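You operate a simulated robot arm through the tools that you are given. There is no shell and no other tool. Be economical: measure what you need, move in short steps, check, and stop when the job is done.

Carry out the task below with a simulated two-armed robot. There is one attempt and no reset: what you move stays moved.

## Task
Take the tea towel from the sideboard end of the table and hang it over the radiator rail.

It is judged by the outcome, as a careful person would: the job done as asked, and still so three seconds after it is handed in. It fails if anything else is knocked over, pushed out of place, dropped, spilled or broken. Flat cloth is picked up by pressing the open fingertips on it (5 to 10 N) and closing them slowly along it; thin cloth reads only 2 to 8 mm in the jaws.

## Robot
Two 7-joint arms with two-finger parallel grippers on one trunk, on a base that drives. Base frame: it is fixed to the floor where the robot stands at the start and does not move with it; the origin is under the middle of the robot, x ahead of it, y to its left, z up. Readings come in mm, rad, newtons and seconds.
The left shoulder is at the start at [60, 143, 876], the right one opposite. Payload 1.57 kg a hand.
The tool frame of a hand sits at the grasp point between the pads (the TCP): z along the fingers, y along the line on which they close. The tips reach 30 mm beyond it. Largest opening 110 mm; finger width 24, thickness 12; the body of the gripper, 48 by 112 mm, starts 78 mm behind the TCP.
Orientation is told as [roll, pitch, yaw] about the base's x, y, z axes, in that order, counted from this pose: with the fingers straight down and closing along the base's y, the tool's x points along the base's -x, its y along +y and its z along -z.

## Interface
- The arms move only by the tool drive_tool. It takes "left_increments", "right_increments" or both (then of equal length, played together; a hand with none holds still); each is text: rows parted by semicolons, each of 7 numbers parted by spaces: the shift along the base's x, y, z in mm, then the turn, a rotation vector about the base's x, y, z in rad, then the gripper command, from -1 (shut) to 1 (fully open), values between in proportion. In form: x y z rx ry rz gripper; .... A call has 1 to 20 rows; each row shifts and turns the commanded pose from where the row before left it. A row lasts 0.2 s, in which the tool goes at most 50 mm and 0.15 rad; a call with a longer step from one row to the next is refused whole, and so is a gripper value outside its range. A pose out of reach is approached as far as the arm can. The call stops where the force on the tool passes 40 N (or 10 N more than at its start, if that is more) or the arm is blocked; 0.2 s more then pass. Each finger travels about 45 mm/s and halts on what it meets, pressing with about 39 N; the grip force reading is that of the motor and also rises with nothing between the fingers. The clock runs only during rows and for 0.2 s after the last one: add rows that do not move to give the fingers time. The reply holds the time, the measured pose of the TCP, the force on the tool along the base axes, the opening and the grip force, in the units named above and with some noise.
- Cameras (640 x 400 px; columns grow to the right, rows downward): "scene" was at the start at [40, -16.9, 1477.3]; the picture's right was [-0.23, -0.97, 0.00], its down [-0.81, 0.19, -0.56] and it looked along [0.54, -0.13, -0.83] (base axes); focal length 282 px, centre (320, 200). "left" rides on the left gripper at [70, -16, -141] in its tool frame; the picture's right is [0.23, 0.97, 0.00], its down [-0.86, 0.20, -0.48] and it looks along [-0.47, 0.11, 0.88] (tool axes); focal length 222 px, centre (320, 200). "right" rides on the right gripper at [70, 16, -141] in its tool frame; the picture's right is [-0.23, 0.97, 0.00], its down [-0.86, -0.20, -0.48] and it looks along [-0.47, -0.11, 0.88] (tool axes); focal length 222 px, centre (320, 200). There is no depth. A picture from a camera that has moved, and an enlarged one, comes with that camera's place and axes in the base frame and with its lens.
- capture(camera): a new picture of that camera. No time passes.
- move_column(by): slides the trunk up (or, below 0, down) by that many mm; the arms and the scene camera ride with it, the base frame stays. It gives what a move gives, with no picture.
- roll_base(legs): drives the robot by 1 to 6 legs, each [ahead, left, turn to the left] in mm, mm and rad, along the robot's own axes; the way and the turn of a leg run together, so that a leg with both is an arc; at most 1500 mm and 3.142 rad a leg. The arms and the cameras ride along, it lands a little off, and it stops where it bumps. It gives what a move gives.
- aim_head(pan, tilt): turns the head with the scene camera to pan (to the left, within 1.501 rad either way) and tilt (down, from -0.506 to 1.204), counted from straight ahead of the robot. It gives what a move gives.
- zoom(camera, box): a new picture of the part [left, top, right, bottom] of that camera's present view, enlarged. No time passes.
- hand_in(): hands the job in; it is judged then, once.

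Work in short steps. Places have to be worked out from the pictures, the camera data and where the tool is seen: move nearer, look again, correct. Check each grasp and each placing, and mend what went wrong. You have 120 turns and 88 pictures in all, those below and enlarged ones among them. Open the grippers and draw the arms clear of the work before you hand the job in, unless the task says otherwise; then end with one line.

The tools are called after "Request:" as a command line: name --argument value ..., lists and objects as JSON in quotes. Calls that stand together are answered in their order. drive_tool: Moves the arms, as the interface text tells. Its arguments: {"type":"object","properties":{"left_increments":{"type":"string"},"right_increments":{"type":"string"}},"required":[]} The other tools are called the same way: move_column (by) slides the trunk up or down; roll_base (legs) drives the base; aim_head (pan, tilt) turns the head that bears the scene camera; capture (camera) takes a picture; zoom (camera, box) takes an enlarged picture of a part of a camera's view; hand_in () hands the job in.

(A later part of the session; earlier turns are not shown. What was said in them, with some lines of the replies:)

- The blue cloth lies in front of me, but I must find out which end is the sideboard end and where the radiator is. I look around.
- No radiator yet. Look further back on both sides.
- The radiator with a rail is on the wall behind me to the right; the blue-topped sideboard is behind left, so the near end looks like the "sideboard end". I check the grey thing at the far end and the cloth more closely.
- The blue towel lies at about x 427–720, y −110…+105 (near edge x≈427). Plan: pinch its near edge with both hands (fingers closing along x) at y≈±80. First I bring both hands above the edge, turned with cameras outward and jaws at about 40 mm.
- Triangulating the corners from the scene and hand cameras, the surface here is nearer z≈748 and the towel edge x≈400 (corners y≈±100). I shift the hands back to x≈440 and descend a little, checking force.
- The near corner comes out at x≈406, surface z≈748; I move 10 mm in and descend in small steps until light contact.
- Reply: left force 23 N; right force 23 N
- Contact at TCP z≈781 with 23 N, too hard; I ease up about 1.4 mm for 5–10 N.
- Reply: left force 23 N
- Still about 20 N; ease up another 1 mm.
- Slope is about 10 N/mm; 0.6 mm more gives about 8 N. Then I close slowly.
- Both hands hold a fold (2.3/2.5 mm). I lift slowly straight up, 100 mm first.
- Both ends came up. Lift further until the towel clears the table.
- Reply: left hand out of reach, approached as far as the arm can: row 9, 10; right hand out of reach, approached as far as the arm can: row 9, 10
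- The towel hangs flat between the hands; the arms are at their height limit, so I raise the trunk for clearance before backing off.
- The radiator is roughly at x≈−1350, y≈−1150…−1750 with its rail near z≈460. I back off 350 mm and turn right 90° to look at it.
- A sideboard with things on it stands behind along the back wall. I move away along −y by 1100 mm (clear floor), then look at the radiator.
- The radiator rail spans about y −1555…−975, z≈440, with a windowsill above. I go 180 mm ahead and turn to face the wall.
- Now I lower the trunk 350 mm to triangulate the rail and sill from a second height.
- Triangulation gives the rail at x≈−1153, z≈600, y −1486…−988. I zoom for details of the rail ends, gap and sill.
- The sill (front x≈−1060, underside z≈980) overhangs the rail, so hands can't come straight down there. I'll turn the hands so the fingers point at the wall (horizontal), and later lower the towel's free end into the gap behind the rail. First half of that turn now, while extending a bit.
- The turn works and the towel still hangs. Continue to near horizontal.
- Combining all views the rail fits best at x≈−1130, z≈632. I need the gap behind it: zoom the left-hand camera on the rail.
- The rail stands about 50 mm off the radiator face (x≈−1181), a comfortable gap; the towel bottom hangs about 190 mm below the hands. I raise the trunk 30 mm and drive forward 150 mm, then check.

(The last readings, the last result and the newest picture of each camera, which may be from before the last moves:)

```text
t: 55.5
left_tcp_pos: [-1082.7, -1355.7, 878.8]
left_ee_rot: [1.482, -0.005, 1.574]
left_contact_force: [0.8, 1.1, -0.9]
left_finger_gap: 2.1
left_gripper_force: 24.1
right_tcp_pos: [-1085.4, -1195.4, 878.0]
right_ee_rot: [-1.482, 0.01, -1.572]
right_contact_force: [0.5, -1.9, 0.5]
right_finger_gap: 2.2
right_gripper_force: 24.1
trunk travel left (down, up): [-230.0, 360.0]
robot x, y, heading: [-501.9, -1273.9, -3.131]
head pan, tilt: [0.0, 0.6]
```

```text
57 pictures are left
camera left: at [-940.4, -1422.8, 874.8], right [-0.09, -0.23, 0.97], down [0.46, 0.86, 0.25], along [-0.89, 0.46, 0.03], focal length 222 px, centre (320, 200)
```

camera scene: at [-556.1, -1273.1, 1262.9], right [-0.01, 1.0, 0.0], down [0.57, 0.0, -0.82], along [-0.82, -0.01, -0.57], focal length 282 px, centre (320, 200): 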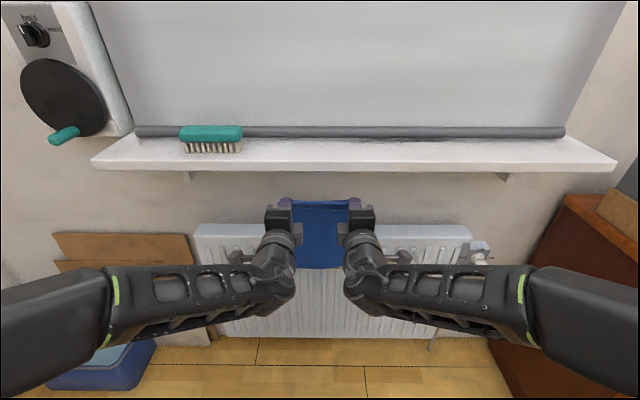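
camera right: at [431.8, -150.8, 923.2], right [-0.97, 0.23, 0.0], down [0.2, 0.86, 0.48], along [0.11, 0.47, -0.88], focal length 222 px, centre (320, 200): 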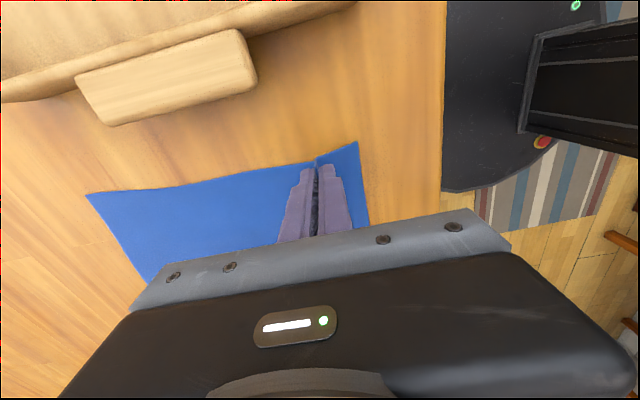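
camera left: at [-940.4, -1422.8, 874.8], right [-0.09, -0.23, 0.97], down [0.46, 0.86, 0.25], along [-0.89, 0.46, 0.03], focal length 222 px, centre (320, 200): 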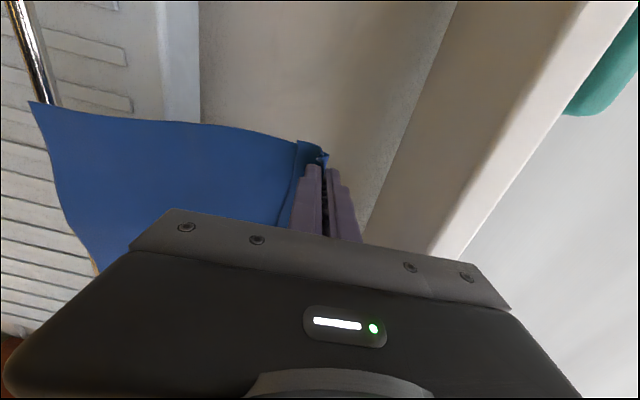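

Rail confirmed at x≈−1130, z≈630; the towel bottom is at z≈638, so I need more height: trunk up 35 mm (gripper stays in front of and below the sill), then hands forward 45 mm.

Request:
move_column --by 35

Request:
drive_tool --left_increments "-8 0 0 0 0 0 -1;-8 0 0 0 0 0 -1;-8 0 0 0 0 0 -1;-8 0 0 0 0 0 -1;-8 0 0 0 0 0 -1;-3 0 0 0 0 0 -1;0 0 0 0 0 0 -1;0 0 0 0 0 0 -1" --right_increments "-8 0 0 0 0 0 -1;-8 0 0 0 0 0 -1;-8 0 0 0 0 0 -1;-8 0 0 0 0 0 -1;-8 0 0 0 0 0 -1;-1 0 0 0 0 0 -1;0 0 0 0 0 0 -1;0 0 0 0 0 0 -1"

Request:
capture --camera "left"

Request:
capture --camera "scene"

```text
t: 56.2
left_tcp_pos: [-1083.1, -1355.7, 913.8]
left_ee_rot: [1.482, -0.006, 1.573]
left_contact_force: [0.1, 1.2, -0.3]
left_finger_gap: 2.0
left_gripper_force: 23.7
right_tcp_pos: [-1084.5, -1195.4, 912.8]
right_ee_rot: [-1.481, 0.01, -1.572]
right_contact_force: [-0.5, -1.6, -0.3]
right_finger_gap: 2.3
right_gripper_force: 23.8
trunk travel left (down, up): [-265.0, 325.0]
robot x, y, heading: [-502.7, -1270.9, -3.131]
head pan, tilt: [0.0, 0.6]
```

```text
t: 58.0
left_tcp_pos: [-1124.4, -1355.5, 914.1]
left_ee_rot: [1.481, -0.005, 1.575]
left_contact_force: [-0.1, 1.9, -0.3]
left_finger_gap: 2.5
left_gripper_force: 23.7
right_tcp_pos: [-1124.9, -1196.9, 912.9]
right_ee_rot: [-1.483, 0.008, -1.573]
right_contact_force: [-0.2, -1.0, -0.3]
right_finger_gap: 2.4
right_gripper_force: 23.7
trunk travel left (down, up): [-265.0, 325.0]
robot x, y, heading: [-499.1, -1272.2, -3.132]
head pan, tilt: [0.0, 0.6]
```

```text
56 pictures are left
camera left: at [-983.4, -1422.7, 909.7], right [-0.09, -0.23, 0.97], down [0.46, 0.86, 0.25], along [-0.89, 0.46, 0.03], focal length 222 px, centre (320, 200)
```

left: 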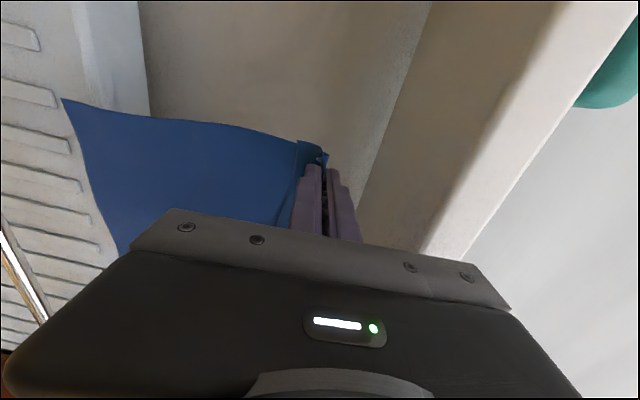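

```text
55 pictures are left
camera scene: at [-556.0, -1273.1, 1297.9], right [-0.01, 1.0, 0.0], down [0.56, 0.0, -0.83], along [-0.82, -0.01, -0.57], focal length 282 px, centre (320, 200)
```

scene: 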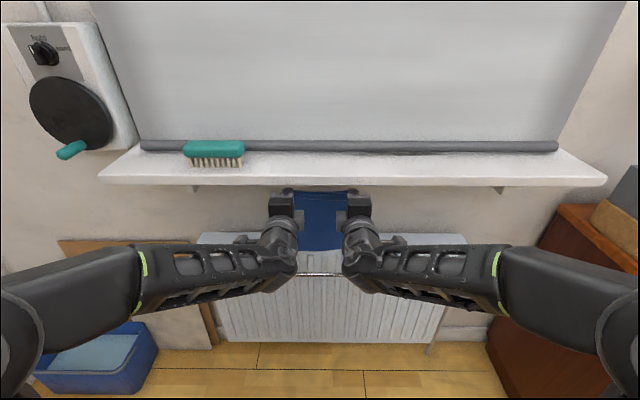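

The towel's lower edge is above the rail and over the gap. I lower the trunk 90 mm and check that the end goes behind the rail.

Request:
move_column --by -90

Request:
capture --camera "left"

Request:
zoom --camera "scene" --box '[220, 170, 420, 310]'

```text
t: 59.3
left_tcp_pos: [-1124.8, -1356.2, 823.5]
left_ee_rot: [1.481, -0.007, 1.573]
left_contact_force: [-1.0, 0.9, -0.2]
left_finger_gap: 2.1
left_gripper_force: 23.5
right_tcp_pos: [-1125.5, -1196.4, 821.6]
right_ee_rot: [-1.481, 0.009, -1.573]
right_contact_force: [-0.2, -1.2, 0.5]
right_finger_gap: 2.3
right_gripper_force: 23.5
trunk travel left (down, up): [-175.0, 415.0]
robot x, y, heading: [-497.9, -1270.8, -3.131]
head pan, tilt: [0.0, 0.6]
```

```text
54 pictures are left
camera left: at [-983.3, -1422.7, 819.9], right [-0.09, -0.23, 0.97], down [0.46, 0.86, 0.25], along [-0.89, 0.46, 0.03], focal length 222 px, centre (320, 200)
```

left: 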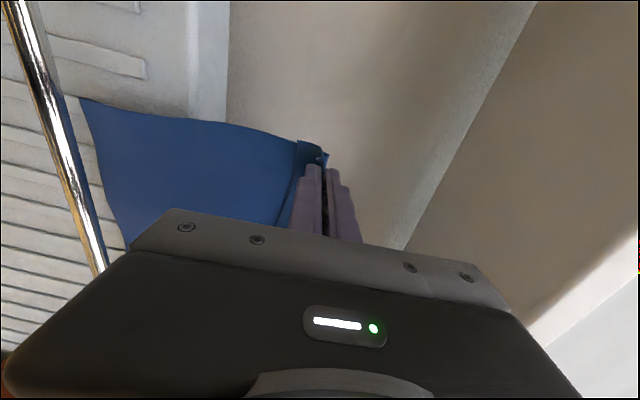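

```text
2.86 times, centred on (320, 240) of scene
camera zoom: at [-556.0, -1273.1, 1207.9], right [-0.01, 1.0, 0.0], down [0.56, 0.0, -0.83], along [-0.83, -0.01, -0.56], focal length 805 px, centre (320, 86)
```

zoom: 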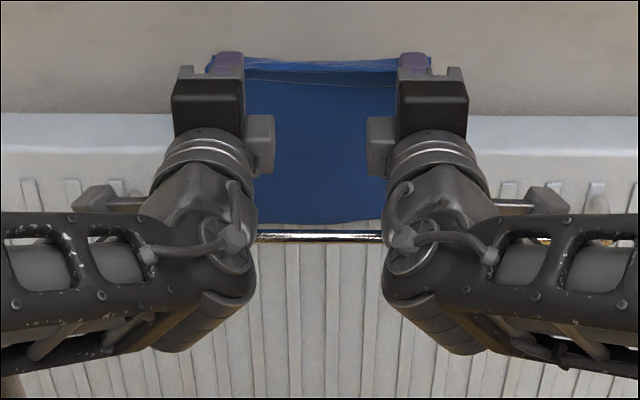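

The towel's bottom edge is just arriving behind the rail (rail appears in front of it). Lower another 80 mm.

Request:
move_column --by -80

Request:
capture --camera "left"

Request:
zoom --camera "scene" --box '[220, 170, 420, 310]'

```text
t: 60.5
left_tcp_pos: [-1125.5, -1355.3, 743.3]
left_ee_rot: [1.48, -0.006, 1.575]
left_contact_force: [-0.5, 2.0, 0.0]
left_finger_gap: 2.3
left_gripper_force: 23.9
right_tcp_pos: [-1126.0, -1197.1, 742.2]
right_ee_rot: [-1.482, 0.009, -1.571]
right_contact_force: [0.6, -1.7, -0.7]
right_finger_gap: 2.5
right_gripper_force: 23.6
trunk travel left (down, up): [-95.0, 495.0]
robot x, y, heading: [-498.6, -1271.2, -3.137]
head pan, tilt: [0.0, 0.6]
```

```text
52 pictures are left
camera left: at [-983.3, -1422.7, 739.8], right [-0.09, -0.23, 0.97], down [0.46, 0.86, 0.25], along [-0.89, 0.46, 0.03], focal length 222 px, centre (320, 200)
```

left: 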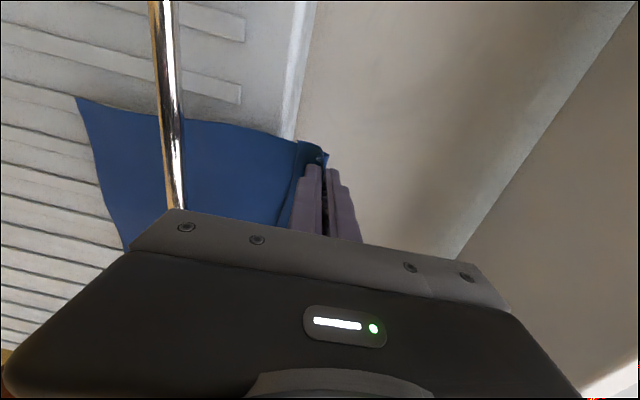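

```text
2.86 times, centred on (320, 240) of scene
camera zoom: at [-556.0, -1273.1, 1127.9], right [-0.01, 1.0, 0.0], down [0.56, 0.0, -0.83], along [-0.83, -0.01, -0.56], focal length 805 px, centre (320, 86)
```

zoom: 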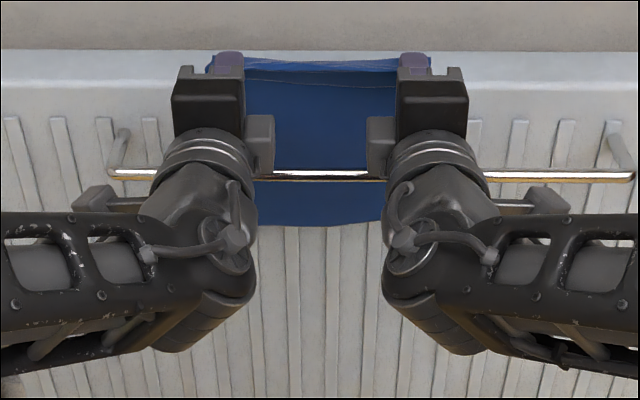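

Very good: the rail is now in front of the towel, about half hanging behind it. I bring the hands back over the rail and down in an arc of about 105 mm around the rail; first half now.

Request:
drive_tool --left_increments "15 0 0 0 0 0 -1;15 0 0 0 0 0 -1;15 0 0 0 0 0 -1;13 0 -6 0 0 0 -1;13 0 -6 0 0 0 -1;14 0 -6 0 0 0 -1;15 0 -15 0 0 0 -1;15 0 -15 0 0 0 -1" --right_increments "15 0 0 0 0 0 -1;15 0 0 0 0 0 -1;15 0 0 0 0 0 -1;13 0 -6 0 0 0 -1;13 0 -6 0 0 0 -1;14 0 -6 0 0 0 -1;15 0 -15 0 0 0 -1;15 0 -15 0 0 0 -1"

Request:
capture --camera "left"

Request:
zoom --camera "scene" --box '[220, 170, 420, 310]'

```text
t: 62.3
left_tcp_pos: [-1013.4, -1354.0, 696.3]
left_ee_rot: [1.481, -0.004, 1.575]
left_contact_force: [0.0, 1.0, -0.3]
left_finger_gap: 2.3
left_gripper_force: 23.8
right_tcp_pos: [-1012.4, -1196.3, 695.8]
right_ee_rot: [-1.484, 0.009, -1.576]
right_contact_force: [-0.2, -0.2, -0.3]
right_finger_gap: 2.4
right_gripper_force: 23.9
trunk travel left (down, up): [-95.0, 495.0]
robot x, y, heading: [-500.1, -1273.6, -3.139]
head pan, tilt: [0.0, 0.6]
```

```text
50 pictures are left
camera left: at [-870.7, -1420.7, 692.0], right [-0.09, -0.23, 0.97], down [0.45, 0.86, 0.25], along [-0.89, 0.46, 0.03], focal length 222 px, centre (320, 200)
```

left: 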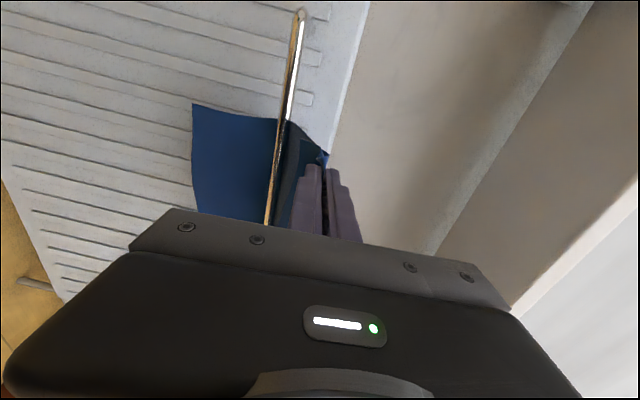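

```text
2.86 times, centred on (320, 240) of scene
camera zoom: at [-556.0, -1273.1, 1127.9], right [-0.01, 1.0, 0.0], down [0.56, 0.0, -0.83], along [-0.83, -0.01, -0.56], focal length 805 px, centre (320, 86)
```

zoom: 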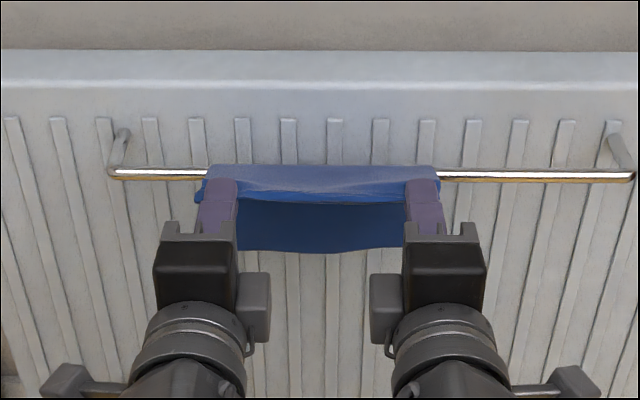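

The towel drapes over the rail. I continue the arc down in front of the rail.

Request:
drive_tool --left_increments "5 0 -20 0 0 0 -1;5 0 -20 0 0 0 -1;-1 0 -20 0 0 0 -1;-1 0 -20 0 0 0 -1;-6 0 -18 0 0 0 -1;-6 0 -18 0 0 0 -1;-10 0 -12 0 0 0 -1;-10 0 -12 0 0 0 -1" --right_increments "5 0 -20 0 0 0 -1;5 0 -20 0 0 0 -1;-1 0 -20 0 0 0 -1;-1 0 -20 0 0 0 -1;-6 0 -18 0 0 0 -1;-6 0 -18 0 0 0 -1;-10 0 -12 0 0 0 -1;-10 0 -12 0 0 0 -1"

Request:
capture --camera "left"

Request:
zoom --camera "scene" --box '[220, 170, 420, 310]'

```text
t: 64.1
left_tcp_pos: [-1050.6, -1345.8, 557.8]
left_ee_rot: [1.482, -0.006, 1.573]
left_contact_force: [1.1, -0.6, 0.1]
left_finger_gap: 2.3
left_gripper_force: 24.3
left hand out of reach, approached as far as the arm can: row 1, 2
right_tcp_pos: [-1050.2, -1205.9, 558.2]
right_ee_rot: [-1.483, 0.011, -1.573]
right_contact_force: [1.1, 0.2, -1.1]
right_finger_gap: 2.4
right_gripper_force: 24.1
right hand out of reach, approached as far as the arm can: row 1, 2
trunk travel left (down, up): [-95.0, 495.0]
robot x, y, heading: [-498.1, -1270.9, -3.132]
head pan, tilt: [0.0, 0.6]
```

```text
48 pictures are left
camera left: at [-908.7, -1413.3, 554.8], right [-0.09, -0.23, 0.97], down [0.46, 0.86, 0.25], along [-0.89, 0.46, 0.03], focal length 222 px, centre (320, 200)
```

left: 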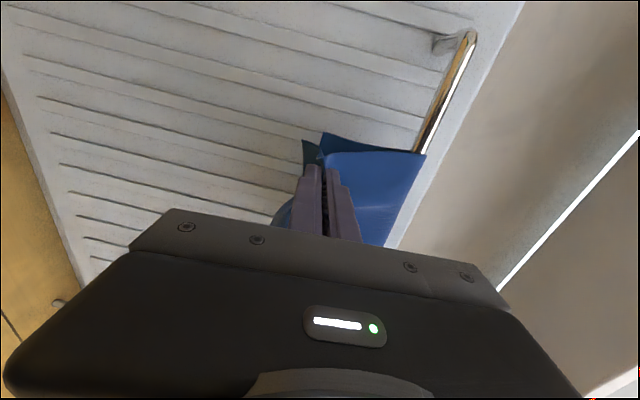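

```text
2.86 times, centred on (320, 240) of scene
camera zoom: at [-555.8, -1273.1, 1127.9], right [-0.01, 1.0, 0.0], down [0.56, 0.0, -0.83], along [-0.83, -0.01, -0.56], focal length 805 px, centre (320, 86)
```

zoom: 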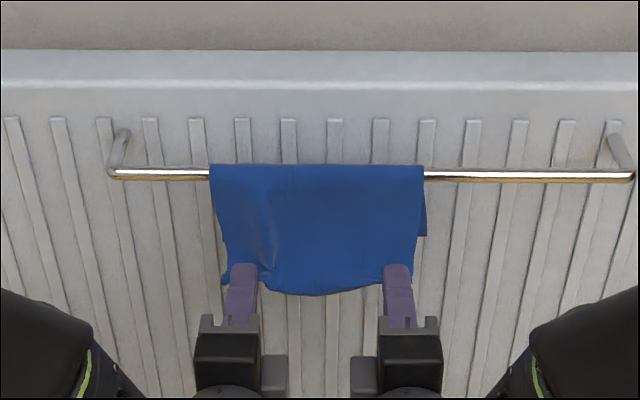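

The towel hangs over the rail with slack. I open the fingers slowly.

Request:
drive_tool --left_increments "0 0 0 0 0 0 -0.9;0 0 0 0 0 0 -0.8;0 0 0 0 0 0 -0.7;0 0 0 0 0 0 -0.6;0 0 0 0 0 0 -0.5;0 0 0 0 0 0 -0.4;0 0 0 0 0 0 -0.3;0 0 0 0 0 0 -0.3;0 0 0 0 0 0 -0.3" --right_increments "0 0 0 0 0 0 -0.9;0 0 0 0 0 0 -0.8;0 0 0 0 0 0 -0.7;0 0 0 0 0 0 -0.6;0 0 0 0 0 0 -0.5;0 0 0 0 0 0 -0.4;0 0 0 0 0 0 -0.3;0 0 0 0 0 0 -0.3;0 0 0 0 0 0 -0.3"

Request:
capture --camera "left"

Request:
zoom --camera "scene" --box '[220, 170, 420, 310]'

```text
t: 66.1
left_tcp_pos: [-1050.6, -1346.4, 558.5]
left_ee_rot: [1.482, -0.005, 1.573]
left_contact_force: [-0.3, -0.3, 0.2]
left_finger_gap: 38.4
left_gripper_force: 0.1
right_tcp_pos: [-1049.6, -1205.9, 559.5]
right_ee_rot: [-1.481, 0.011, -1.573]
right_contact_force: [-0.9, 0.1, -0.7]
right_finger_gap: 38.7
right_gripper_force: 0.1
trunk travel left (down, up): [-95.0, 495.0]
robot x, y, heading: [-501.2, -1270.2, -3.137]
head pan, tilt: [0.0, 0.6]
```

```text
46 pictures are left
camera left: at [-908.7, -1413.3, 554.8], right [-0.09, -0.23, 0.97], down [0.46, 0.86, 0.25], along [-0.89, 0.46, 0.03], focal length 222 px, centre (320, 200)
```

left: 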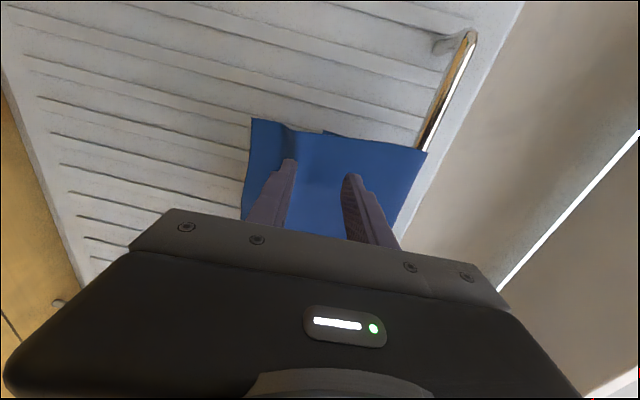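

```text
2.86 times, centred on (320, 240) of scene
camera zoom: at [-556.0, -1273.1, 1127.9], right [-0.01, 1.0, 0.0], down [0.56, 0.0, -0.83], along [-0.82, -0.01, -0.56], focal length 805 px, centre (320, 86)
```

zoom: 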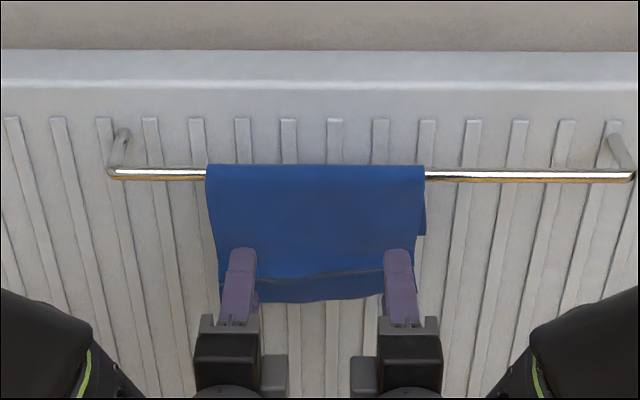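

Released and hanging. I draw back by driving the base straight backwards 250 mm.

Request:
roll_base --legs '[[-250, 0, 0]]'

Request:
capture --camera "left"

Request:
zoom --camera "scene" --box '[200, 140, 440, 300]'

```text
t: 67.9
left_tcp_pos: [-801.4, -1343.5, 558.9]
left_ee_rot: [1.481, -0.005, 1.574]
left_contact_force: [-0.3, -0.6, -0.3]
left_finger_gap: 38.7
left_gripper_force: 0.2
right_tcp_pos: [-798.6, -1203.6, 558.6]
right_ee_rot: [-1.482, 0.011, -1.574]
right_contact_force: [0.4, 0.1, 0.1]
right_finger_gap: 38.6
right_gripper_force: 0.1
trunk travel left (down, up): [-95.0, 495.0]
robot x, y, heading: [-248.0, -1268.6, -3.132]
head pan, tilt: [0.0, 0.6]
```

```text
44 pictures are left
camera left: at [-657.7, -1410.9, 554.8], right [-0.09, -0.23, 0.97], down [0.46, 0.85, 0.25], along [-0.89, 0.46, 0.03], focal length 222 px, centre (320, 200)
```

left: 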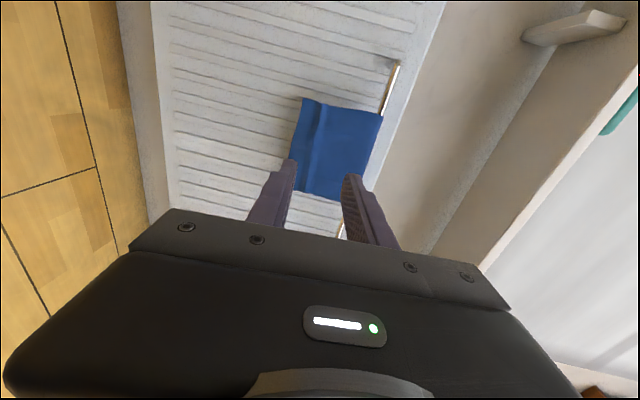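

```text
2.50 times, centred on (320, 220) of scene
camera zoom: at [-304.8, -1271.2, 1127.9], right [-0.01, 1.0, 0.0], down [0.57, 0.0, -0.82], along [-0.82, -0.01, -0.57], focal length 704 px, centre (320, 150)
```

zoom: 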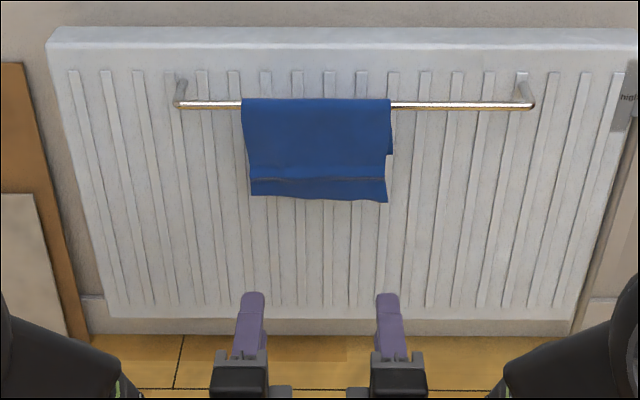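

The towel hangs neatly over the rail. I open the grippers fully, wait some seconds and verify it does not slip.

Request:
drive_tool --left_increments "0 0 0 0 0 0 0.5;0 0 0 0 0 0 1;0 0 0 0 0 0 1;0 0 0 0 0 0 1;0 0 0 0 0 0 1;0 0 0 0 0 0 1;0 0 0 0 0 0 1;0 0 0 0 0 0 1;0 0 0 0 0 0 1;0 0 0 0 0 0 1;0 0 0 0 0 0 1;0 0 0 0 0 0 1;0 0 0 0 0 0 1;0 0 0 0 0 0 1;0 0 0 0 0 0 1;0 0 0 0 0 0 1" --right_increments "0 0 0 0 0 0 0.5;0 0 0 0 0 0 1;0 0 0 0 0 0 1;0 0 0 0 0 0 1;0 0 0 0 0 0 1;0 0 0 0 0 0 1;0 0 0 0 0 0 1;0 0 0 0 0 0 1;0 0 0 0 0 0 1;0 0 0 0 0 0 1;0 0 0 0 0 0 1;0 0 0 0 0 0 1;0 0 0 0 0 0 1;0 0 0 0 0 0 1;0 0 0 0 0 0 1;0 0 0 0 0 0 1"

Request:
zoom --camera "scene" --box '[200, 140, 440, 300]'

```text
t: 71.3
left_tcp_pos: [-799.8, -1343.9, 558.7]
left_ee_rot: [1.483, -0.006, 1.574]
left_contact_force: [-0.4, 1.4, 0.4]
left_finger_gap: 109.8
left_gripper_force: 0.1
right_tcp_pos: [-800.1, -1203.6, 559.2]
right_ee_rot: [-1.482, 0.011, -1.574]
right_contact_force: [0.4, 0.0, -0.4]
right_finger_gap: 110.1
right_gripper_force: 0.3
trunk travel left (down, up): [-95.0, 495.0]
robot x, y, heading: [-246.6, -1270.5, -3.136]
head pan, tilt: [0.0, 0.6]
```

```text
2.50 times, centred on (320, 220) of scene
camera zoom: at [-304.8, -1271.2, 1127.9], right [-0.01, 1.0, 0.0], down [0.56, 0.0, -0.83], along [-0.82, -0.01, -0.56], focal length 704 px, centre (320, 150)
```

zoom: 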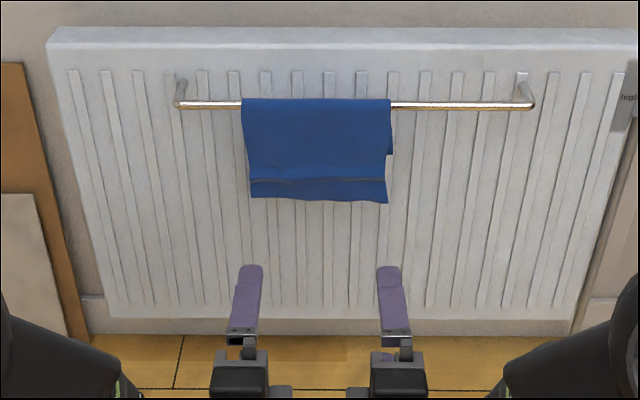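

The towel has not moved in over three seconds, and the grippers are open and clear; I hand in.

Request:
hand_in

```text
The job is handed in.
```

The blue tea towel from the sideboard end of the table now hangs over the radiator rail. It did not slip in the more than three seconds I watched it, and I saw nothing else moved.
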